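You operate a simulated robot arm through the tools that you are given. There is no shell and no other tool. Be economical: measure what you need, move in short steps, check, and stop when the job is done.

Carry out the task below with a simulated robot arm. There is one attempt and no reset: what you move stays moved.

TASK
Take the lentil packet with the latest date from the dining table top and put it in the orange bowl.
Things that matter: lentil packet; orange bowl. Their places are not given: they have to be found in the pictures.

It is judged by the outcome, as a careful person would: the job done as asked, and still so three seconds after it is handed in. It fails if anything else is knocked over, pushed out of place, dropped, spilled or broken.

THE ROBOT
A 7-joint arm with a two-finger parallel gripper, fixed in place. Base frame: the origin is at the foot of the arm, x ahead of it, y to its left, z up; the work surface is at about z = 0. Lengths are in cm, angles in degrees, forces in N, time in s.
With the tool pointing down near the work surface it reaches from about 24 to 62 cm from the base axis. Its first joint turns from -66.0 to 66.0 degrees. Payload 2.6 kg.
Tool frame: the origin (TCP) lies between the finger pads and is the grasp point; the fingertips stand 3 cm ahead of it; z points along the fingers, y is the line along which they close. The gripper opens to 9.4 cm. The fingers are 2.8 cm wide and 1 cm thick; the gripper's body (5 by 9.6 cm) begins 5.5 cm behind the TCP.
Orientation is that of the tool frame in the base frame, as a unit quaternion [w, x, y, z]. With the fingers straight down and closing along the base's y, the tool's x points along the base's -x, its y along +y and its z along -z.

THE INTERFACE
- The arm moves only by the tool step_arm. Its argument "steps" is a list of rows, each a list of 7 numbers: the turn, a rotation vector about the tool's x, y, z in units of 90 degrees (1.0 is 90 degrees), then the shift along the tool's x, y, z in units of 400 mm (1.0 is 400 mm), then the closure, from 0 (fully open) to 1 (shut). In form: [[rx, ry, rz, x, y, z, fingers], ...]. A call has 1 to 8 rows; each row is the pose to reach, as a shift and turn from the pose commanded when the call began, along the tool's axes at that moment. A call with a number of a shift or a turn outside -1 to 1 is refused whole. A row lasts 0.2 s, in which the tool goes at most 5 cm and 8.6 degrees; a call with a longer step from one row to the next is refused whole, and so is a gripper value outside its range. A pose out of reach is approached as far as the arm can. The call stops where the force on the tool passes 40 N (or 10 N more than at its start, if that is more) or the arm is blocked; 0.2 s more then pass. The fingers move at their own pace (about 7.2 cm/s each) and stop on an object; they squeeze with about 37 N. The grip force told is the motor's: it shows also when the fingers shut on nothing. Time passes only in rows, and 0.2 s behind the last, so rows that repeat a pose let the fingers close. It gives the time, the measured TCP pose, the force on the tool (base axes), the opening and the grip force at its end, in the units of the frame above (readings bear some noise), and new pictures: "pictures" is both (left out), scene, wrist or none.
- Cameras (640 x 400 px; columns grow to the right, rows downward): "scene" is fixed at [2.87, 43.28, 55.14]; the picture's right is [-0.80, -0.60, 0.00], its down [-0.40, 0.54, -0.74] and it looks along [0.44, -0.59, -0.68] (base axes); focal length 321 px, centre (320, 200). "wrist" rides on the gripper at [-3.7, 0, -5.8] in the tool frame; the picture's right is [0.00, -1.00, 0.00], its down [0.97, 0.00, -0.24] and it looks along [0.24, 0.00, 0.97] (tool axes); focal length 218 px, centre (320, 200).
- point_at(camera, pixels): for up to 12 pixels [column, row] of the newest picture of that camera ("zoom" is the newest enlarged one), the place [x, y, z] in the base frame of the surface seen there, good to about 0.2 cm. No time passes.
- zoom(camera, box): a new picture of the part [left, top, right, bottom] of that camera's present view, enlarged. No time passes.
- hand_in(): hands the job in; it is judged then, once.

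Work in short steps. Measure before you move; look again where a grasp or a placing could have gone wrong, and mend it. You have 60 turns and 120 pictures in all, the two below and enlarged ones among them. Open the gripper and draw the arm clear of the work before you hand the job in, unless the task says otherwise; then end with one line.

The tools are called after ">>>" as a command line: name --pt "numbers of a row" for each row, then --argument value for the rest, lists and objects as JSON in quotes. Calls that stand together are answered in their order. step_arm: Moves the arm, as the interface text tells. Its arguments: {"type":"object","properties":{"steps":{"type":"array","items":{"type":"array","items":{"type":"number"}}},"pictures":{"type":"string","enum":["both","scene","wrist","none"]}},"required":["steps"]} The other tools are called the same way: point_at (camera, pixels) gives the place of the surface under pixels of a picture; zoom (camera, box) takes an enlarged picture of a part of a camera's view; hand_in () hands the job in.

At the start:

```text
clock: 0.0
position: [31.23, 22.62, 33.53]
orientation: [0.0, 0.001, 1.0, 0.0]
force: [0.6, 0.1, -0.4]
width: 9.4
finger_force: 0.1
```

scene: 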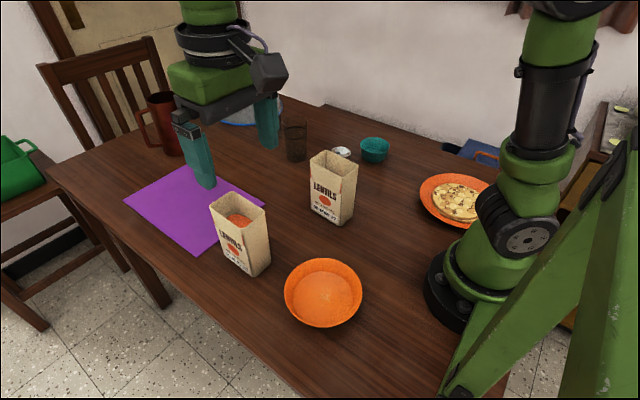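
wrist: 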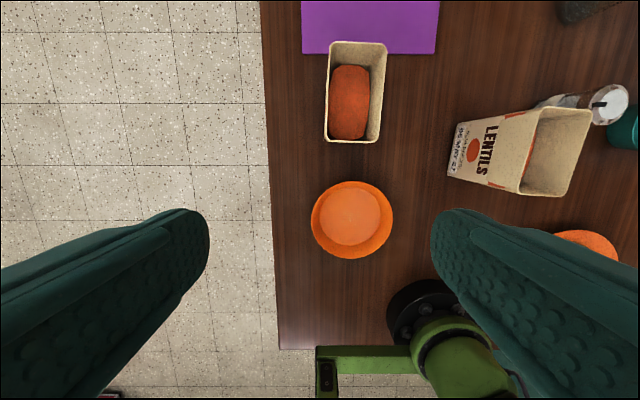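

Two lentil packets are visible; I'll enlarge both to read the dates.

>>> zoom --camera "scene" --box '[200, 185, 280, 285]'

>>> zoom --camera "scene" --box '[295, 140, 375, 235]'

>>> zoom --camera "wrist" --box '[430, 80, 640, 210]'

>>> point_at --camera "scene" --pixels '[[210, 206], [240, 195], [267, 207], [241, 226], [310, 160], [328, 151], [358, 160], [344, 175], [322, 295], [322, 260], [285, 290], [361, 290]]'

```text
4.00 times, centred on (240, 235) of scene
```

zoom: 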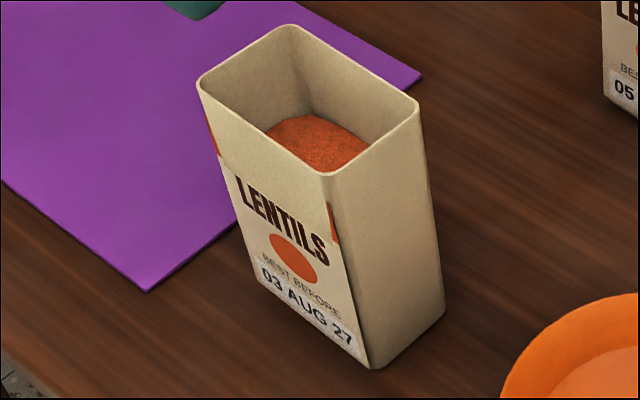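

```text
4.21 times, centred on (335, 188) of scene
```

zoom: 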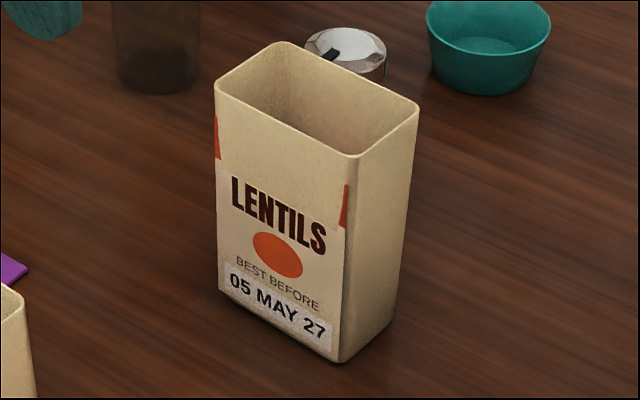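

```text
3.05 times, centred on (535, 145) of wrist
```

zoom: 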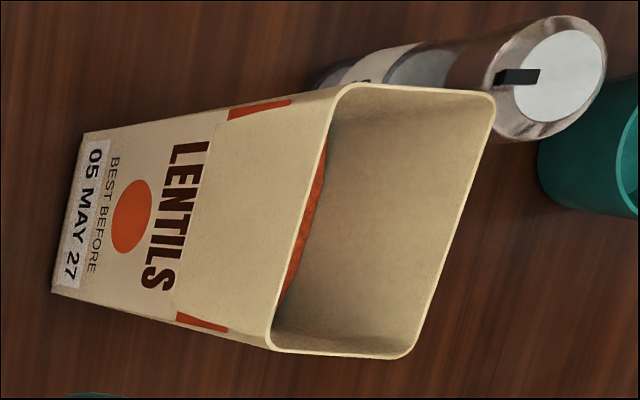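

```text
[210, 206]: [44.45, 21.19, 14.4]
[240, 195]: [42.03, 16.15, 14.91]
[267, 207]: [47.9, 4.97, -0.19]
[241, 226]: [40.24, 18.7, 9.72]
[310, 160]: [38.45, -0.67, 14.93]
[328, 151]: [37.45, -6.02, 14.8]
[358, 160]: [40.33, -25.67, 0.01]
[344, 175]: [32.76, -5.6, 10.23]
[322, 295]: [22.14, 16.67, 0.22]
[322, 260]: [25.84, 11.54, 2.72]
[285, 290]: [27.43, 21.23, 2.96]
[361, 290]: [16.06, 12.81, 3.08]
```

The dates read 03 AUG 27 on the near packet and 05 MAY 27 on the far one, so the near packet is the target. Next I measure its rim and the bowl.

>>> point_at --camera "wrist" --pixels '[[329, 44], [384, 46], [379, 140], [327, 138], [357, 42], [382, 95], [328, 90], [355, 142], [350, 100], [350, 75], [350, 125]]'

>>> point_at --camera "wrist" --pixels '[[351, 183], [313, 219], [391, 219], [352, 257], [352, 218], [322, 217], [380, 217], [351, 190], [351, 242], [330, 217], [372, 217]]'

>>> zoom --camera "wrist" --box '[280, 20, 440, 280]'

>>> zoom --camera "scene" --box '[270, 245, 380, 335]'

```text
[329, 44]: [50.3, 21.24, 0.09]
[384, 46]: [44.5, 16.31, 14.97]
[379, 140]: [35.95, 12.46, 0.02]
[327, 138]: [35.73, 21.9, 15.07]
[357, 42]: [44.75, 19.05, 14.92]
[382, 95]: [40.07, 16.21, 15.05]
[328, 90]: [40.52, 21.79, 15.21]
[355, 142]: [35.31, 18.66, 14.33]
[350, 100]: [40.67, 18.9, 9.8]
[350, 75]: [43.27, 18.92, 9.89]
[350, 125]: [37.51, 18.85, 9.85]
```

```text
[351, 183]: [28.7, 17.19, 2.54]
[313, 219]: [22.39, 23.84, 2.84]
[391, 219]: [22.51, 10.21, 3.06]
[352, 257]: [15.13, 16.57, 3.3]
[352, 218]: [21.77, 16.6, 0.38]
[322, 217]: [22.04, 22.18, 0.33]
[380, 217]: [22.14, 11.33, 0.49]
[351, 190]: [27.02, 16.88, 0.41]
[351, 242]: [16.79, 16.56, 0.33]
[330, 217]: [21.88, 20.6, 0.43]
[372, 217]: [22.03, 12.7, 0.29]
```

```text
1.54 times, centred on (360, 150) of wrist
```

zoom: 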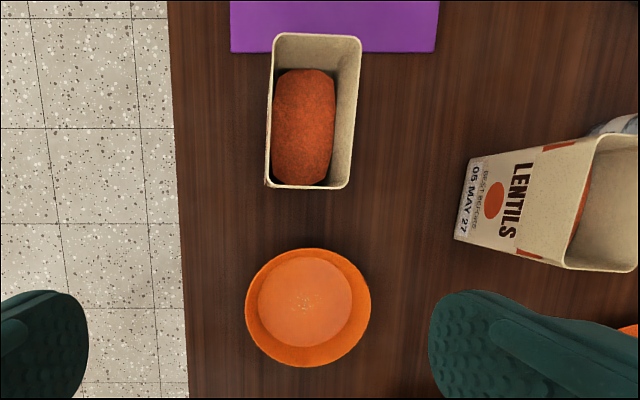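

```text
4.44 times, centred on (325, 290) of scene
```

zoom: 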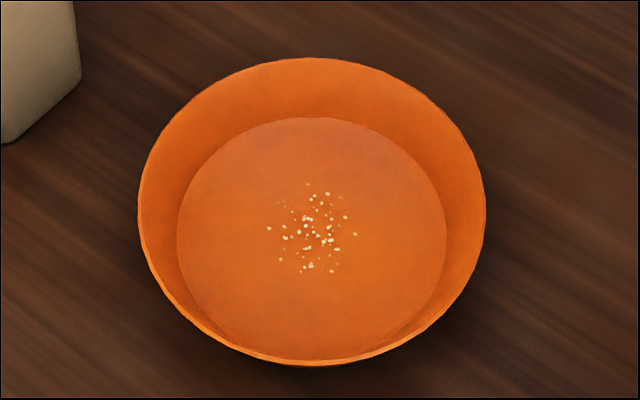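

Target packet: rim centre about (40.0, 19.0), 9.2 (x) by 5.6 (y), 15 cm tall, turned about −2.4°. The bowl floor is centred at (21.9, 16.8). I move above the packet first and check.

>>> step_arm --pt "0 0 0.027 -0.075 -0.03 0 0" --pt "0 0 0.027 -0.15 -0.06 0 0" --pt "0 0 0.027 -0.219 -0.09 0 0" --pt "0 0 0.027 -0.219 -0.09 0.1 0" --pt "0 0 0.027 -0.219 -0.09 0.2 0" --pt "0 0 0.027 -0.219 -0.09 0.25 0" --pt "0 0 0.027 -0.219 -0.09 0.25 0"

```text
clock: 1.6
position: [39.99, 19.06, 23.69]
orientation: [0.0, 0.021, 1.0, -0.001]
force: [-0.6, 0.3, 0.2]
width: 9.4
finger_force: 0.0
```

scene: 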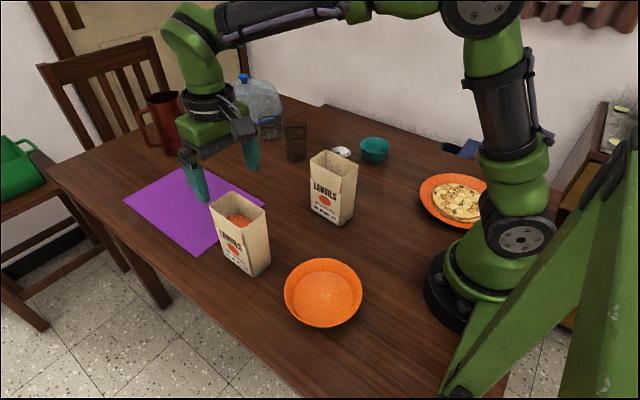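
wrist: 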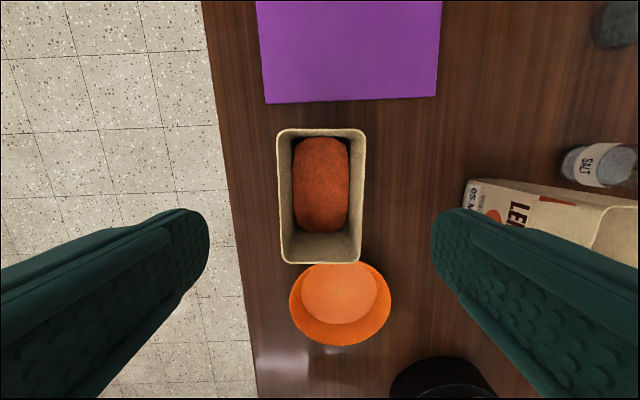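

The packet is centred and square between the fingers (rim columns 276–366). Now down to z≈11.5.

>>> step_arm --pt "0 0 0 0 0 0.08 0" --pt "0 0 0 0 0 0.16 0" --pt "0 0 0 0 0 0.23 0" --pt "0 0 0 0 0 0.28 0" --pt "0 0 0 0 0 0.305 0" --pt "0 0 0 0 0 0.305 0"

```text
clock: 3.0
position: [39.79, 19.11, 11.28]
orientation: [0.0, 0.021, 1.0, 0.0]
force: [0.1, 1.0, 0.3]
width: 9.39
finger_force: 0.1
```

scene: 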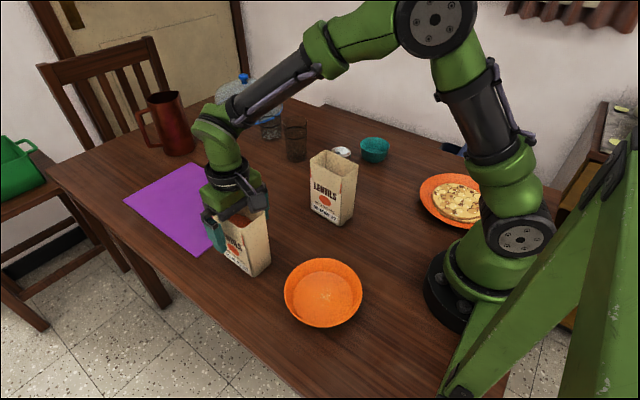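
wrist: 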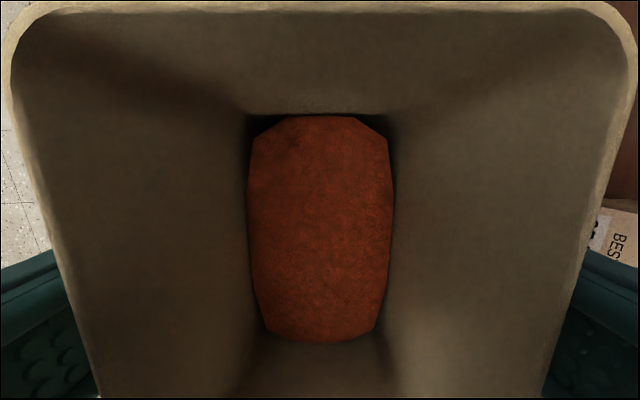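

The fingers straddle the packet without contact. I close the gripper.

>>> step_arm --pt "0 0 0 0 0 0 0.3" --pt "0 0 0 0 0 0 0.6" --pt "0 0 0 0 0 0 1" --pt "0 0 0 0 0 0 1" --pt "0 0 0 0 0 0 1" --pictures "wrist"

```text
clock: 4.2
position: [39.8, 19.05, 11.22]
orientation: [-0.001, 0.02, 1.0, -0.001]
force: [-0.3, 0.4, 0.0]
width: 6.11
finger_force: 37.0
```

wrist: 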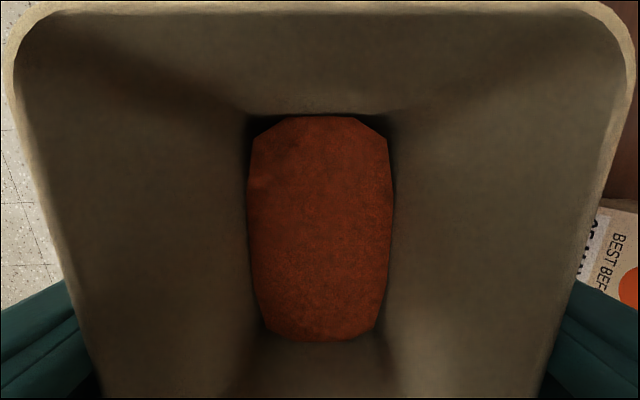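

Gripped at 6.1 cm wide with 37 N. I lift gently by 8 cm.

>>> step_arm --pt "0 0 0 0 0 -0.02 1" --pt "0 0 0 0 0 -0.05 1" --pt "0 0 0 0 0 -0.09 1" --pt "0 0 0 0 0 -0.14 1" --pt "0 0 0 0 0 -0.18 1" --pt "0 0 0 0 0 -0.2 1" --pt "0 0 0 0 0 -0.2 1"

```text
clock: 5.8
position: [39.94, 19.09, 19.24]
orientation: [0.001, 0.022, 1.0, 0.0]
force: [0.3, 0.1, -3.9]
width: 6.1
finger_force: 36.9
```

scene: 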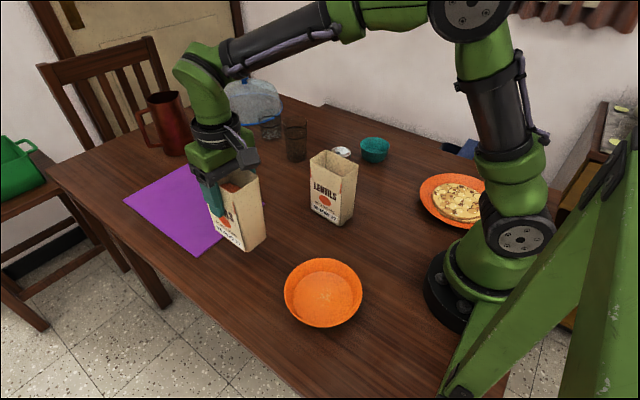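
wrist: 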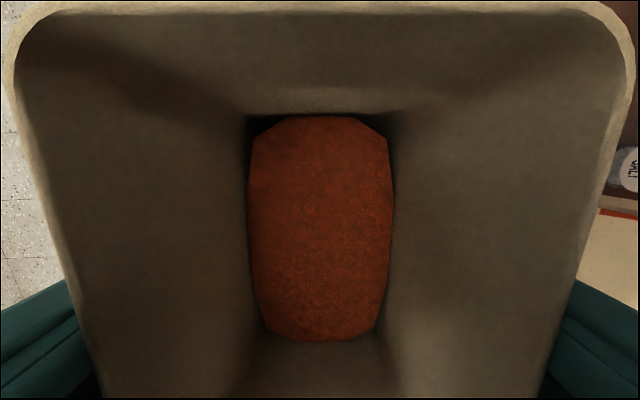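

The packet is held upright, 8 cm up. I carry it slowly over the bowl.

>>> step_arm --pt "0 0 0 0.03 -0.005 0 1" --pt "0 0 0 0.1 -0.016 0 1" --pt "0 0 0 0.18 -0.029 0 1" --pt "0 0 0 0.26 -0.043 0 1" --pt "0 0 0 0.34 -0.056 0 1" --pt "0 0 0 0.41 -0.067 0 1" --pt "0 0 0 0.4525 -0.074 0 1" --pt "0 0 0 0.4525 -0.074 0 1"

```text
clock: 7.6
position: [21.71, 16.81, 19.42]
orientation: [0.0, 0.02, 1.0, 0.001]
force: [0.5, 0.0, -4.0]
width: 6.12
finger_force: 36.7
```

scene: 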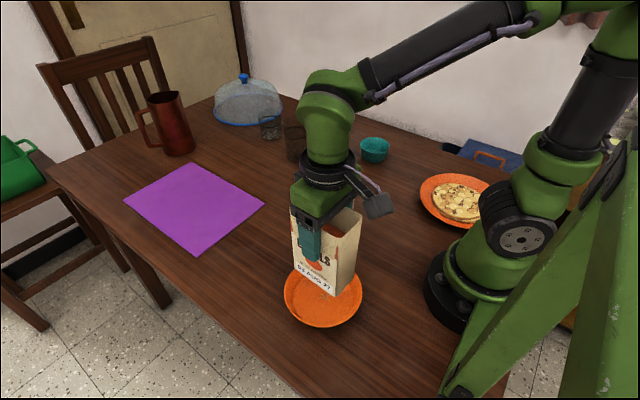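
wrist: 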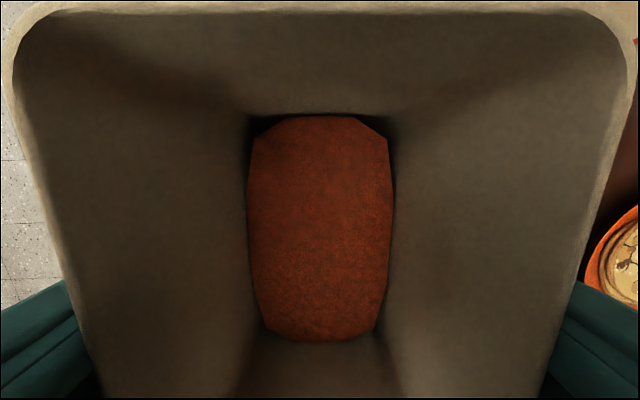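

Before lowering, I check where the packet's bottom is.

>>> zoom --camera "scene" --box '[270, 190, 390, 335]'

>>> point_at --camera "scene" --pixels '[[296, 266], [331, 294], [336, 294], [354, 272], [333, 240], [361, 212], [333, 285], [315, 276]]'

```text
2.76 times, centred on (330, 262) of scene
```

zoom: 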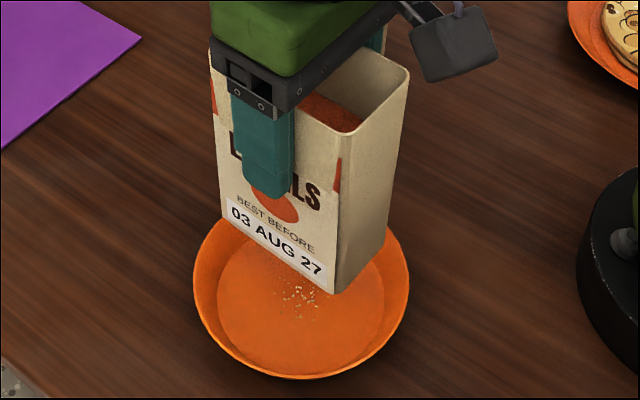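

```text
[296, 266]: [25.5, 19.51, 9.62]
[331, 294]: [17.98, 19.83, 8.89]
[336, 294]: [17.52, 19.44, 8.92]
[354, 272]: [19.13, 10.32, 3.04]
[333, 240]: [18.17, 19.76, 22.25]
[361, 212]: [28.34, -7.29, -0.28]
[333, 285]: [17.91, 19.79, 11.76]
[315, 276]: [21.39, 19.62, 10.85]
```

Packet bottom: x about 17.5–26.2, front face y≈19.7, so it is centred on the bowl. The base is at z≈8.2, and I lower it 7.2 cm.

>>> step_arm --pt "0 0 0 0 0 0.04 1" --pt "0 0 0 0 0 0.09 1" --pt "0 0 0 0 0 0.13 1" --pt "0 0 0 0 0 0.16 1" --pt "0 0 0 0 0 0.175 1" --pt "0 0 0 0 0 0.18 1" --pt "0 0 0 0 0 0.18 1"

>>> zoom --camera "scene" --box '[270, 210, 390, 345]'

```text
clock: 9.2
position: [21.61, 16.84, 12.28]
orientation: [0.0, 0.021, 1.0, 0.0]
force: [0.8, -0.1, -2.8]
width: 6.1
finger_force: 36.7
```

scene: 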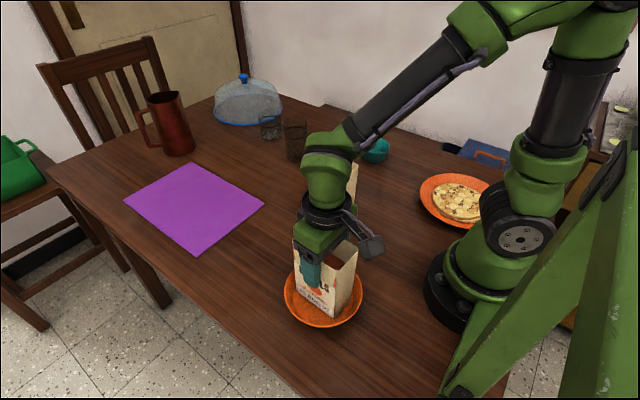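
wrist: 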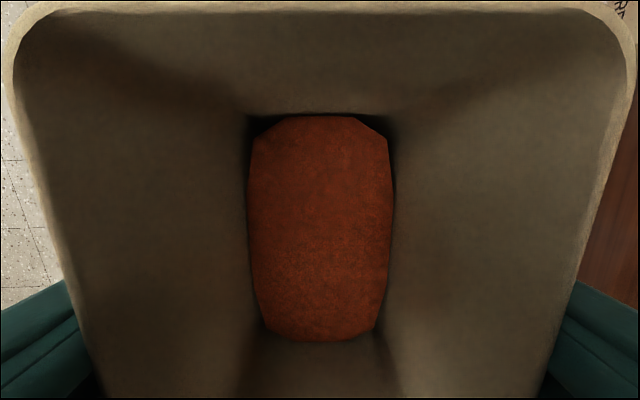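

```text
2.96 times, centred on (330, 278) of scene
```

zoom: 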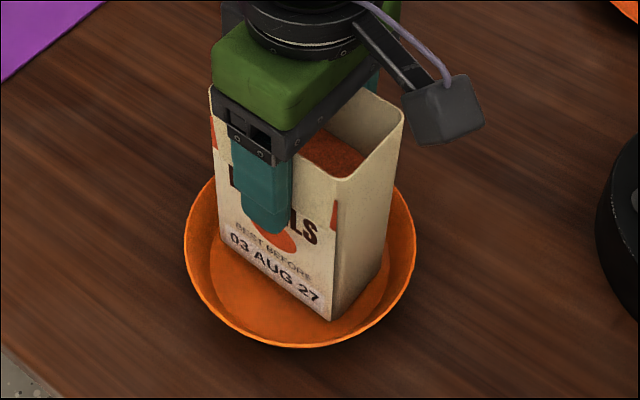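

About 0.7 cm is left and the bowl is undisturbed. I lower it in small increments while watching the force.

>>> step_arm --pt "0 0 0 0 0 0.006 1" --pt "0 0 0 0 0 0.011 1" --pt "0 0 0 0 0 0.014 1" --pt "0 0 0 0 0 0.014 1" --pictures "none"

```text
clock: 10.2
position: [21.55, 16.72, 11.7]
orientation: [0.001, 0.022, 1.0, 0.0]
force: [-4.5, -3.0, 16.1]
width: 6.1
finger_force: 37.2
```

The force of 16 N shows contact, with a slight side force. I look before releasing.

>>> zoom --camera "scene" --box '[270, 210, 390, 345]'

>>> point_at --camera "scene" --pixels '[[285, 290], [361, 290], [322, 327], [300, 318], [345, 318], [330, 300], [305, 285]]'

```text
2.96 times, centred on (330, 278) of scene
```

zoom: 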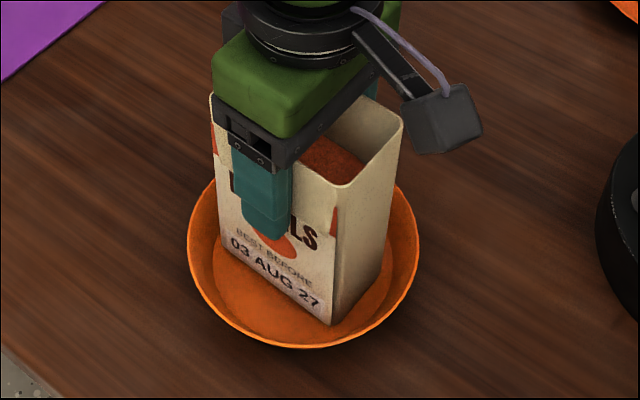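

```text
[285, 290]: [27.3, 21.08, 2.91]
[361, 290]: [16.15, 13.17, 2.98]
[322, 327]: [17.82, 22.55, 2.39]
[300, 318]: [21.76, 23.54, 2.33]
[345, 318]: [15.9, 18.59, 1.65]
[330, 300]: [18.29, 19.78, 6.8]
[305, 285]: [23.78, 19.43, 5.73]
```

The packet sits in the bowl, upright and self-centred. I ease off the press slightly so the release is gentle.

>>> step_arm --pt "0 0 0 0 0 -0.003 1" --pt "0 0 0 0 0 -0.004 1" --pt "0 0 0 0 0 -0.004 1" --pictures "none"

```text
clock: 11.0
position: [21.65, 16.78, 11.83]
orientation: [0.0, 0.021, 1.0, -0.001]
force: [-0.2, 0.3, -4.7]
width: 6.16
finger_force: 36.4
```

>>> step_arm --pt "0 0 0 0 0 0.001 1" --pt "0 0 0 0 0 0.002 1" --pt "0 0 0 0 0 0.002 1" --pictures "none"

```text
clock: 11.8
position: [21.7, 16.82, 11.8]
orientation: [0.001, 0.021, 1.0, -0.001]
force: [0.8, -0.5, -5.4]
width: 6.12
finger_force: 36.5
```

Still hanging, within about a millimetre of the floor. I release by opening gradually.

>>> step_arm --pt "0 0 0 0 0 0.003 1" --pt "0 0 0 0 0 0.003 0.3" --pt "0 0 0 0 0 0.003 0.2" --pt "0 0 0 0 0 0.003 0" --pt "0 0 0 0 0 0.003 0" --pt "0 0 0 0 0 0.003 0"

>>> zoom --camera "scene" --box '[270, 210, 390, 345]'

```text
clock: 13.2
position: [21.76, 16.84, 11.69]
orientation: [0.0, 0.021, 1.0, 0.0]
force: [0.6, 0.4, 0.1]
width: 9.38
finger_force: 0.1
```

scene: 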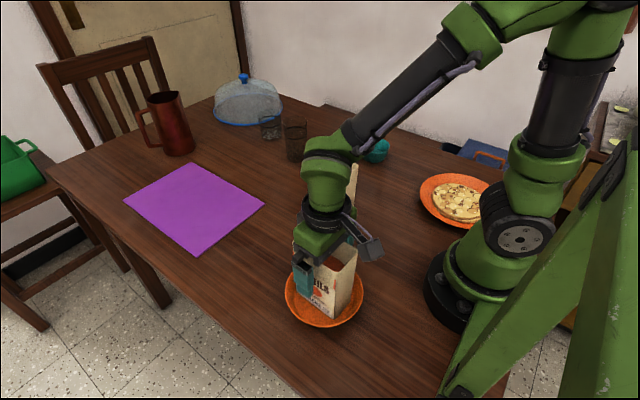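
wrist: 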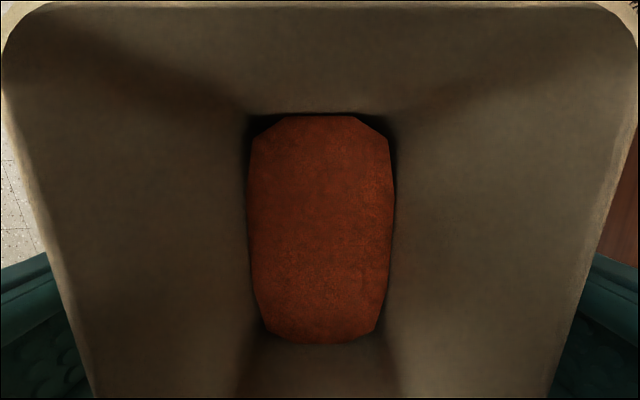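

```text
2.96 times, centred on (330, 278) of scene
```

zoom: 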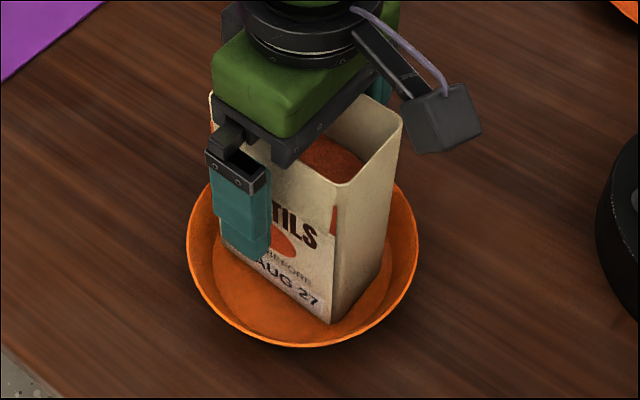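

The packet is released and stands upright. I raise the gripper straight up.

>>> step_arm --pt "0 0 0 0 0 -0.03 0" --pt "0 0 0 0 0 -0.08 0" --pt "0 0 0 0 0 -0.15 0" --pt "0 0 0 0 0 -0.25 0" --pt "0 0 0 0 0 -0.35 0" --pt "0 0 0 -0.1 0 -0.4 0" --pt "0 0 0 -0.2 0 -0.45 0" --pt "0 0 0 -0.2 0 -0.45 0"

>>> zoom --camera "scene" --box '[240, 180, 400, 345]'

```text
clock: 15.0
position: [29.64, 16.23, 29.88]
orientation: [-0.001, 0.022, 1.0, 0.0]
force: [0.3, -0.2, 0.1]
width: 9.41
finger_force: 0.1
```

scene: 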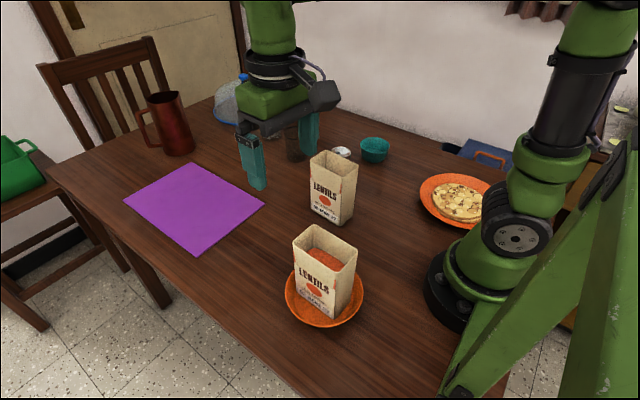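
wrist: 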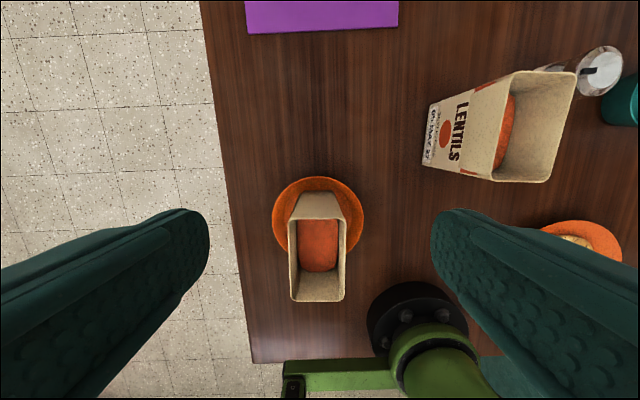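

```text
2.42 times, centred on (320, 262) of scene
```

zoom: 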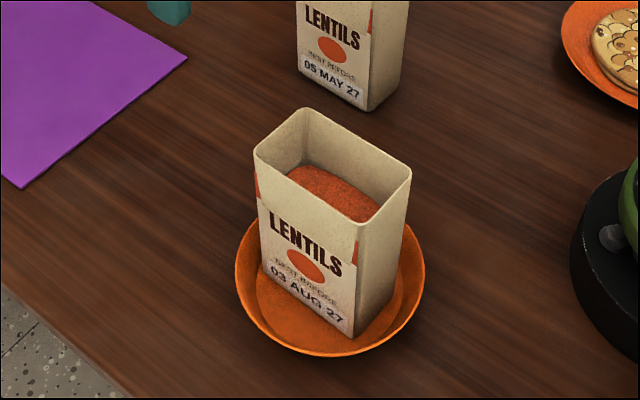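

The packet dated 03 AUG 27 stands upright in the orange bowl, nothing else was disturbed, and the arm is clear.

>>> hand_in

```text
The job is handed in.
```

The lentil packet with the latest date (03 AUG 27) is standing upright in the orange bowl; the bowl shifted about 0.3 cm as the packet was set down, and nothing else was disturbed.
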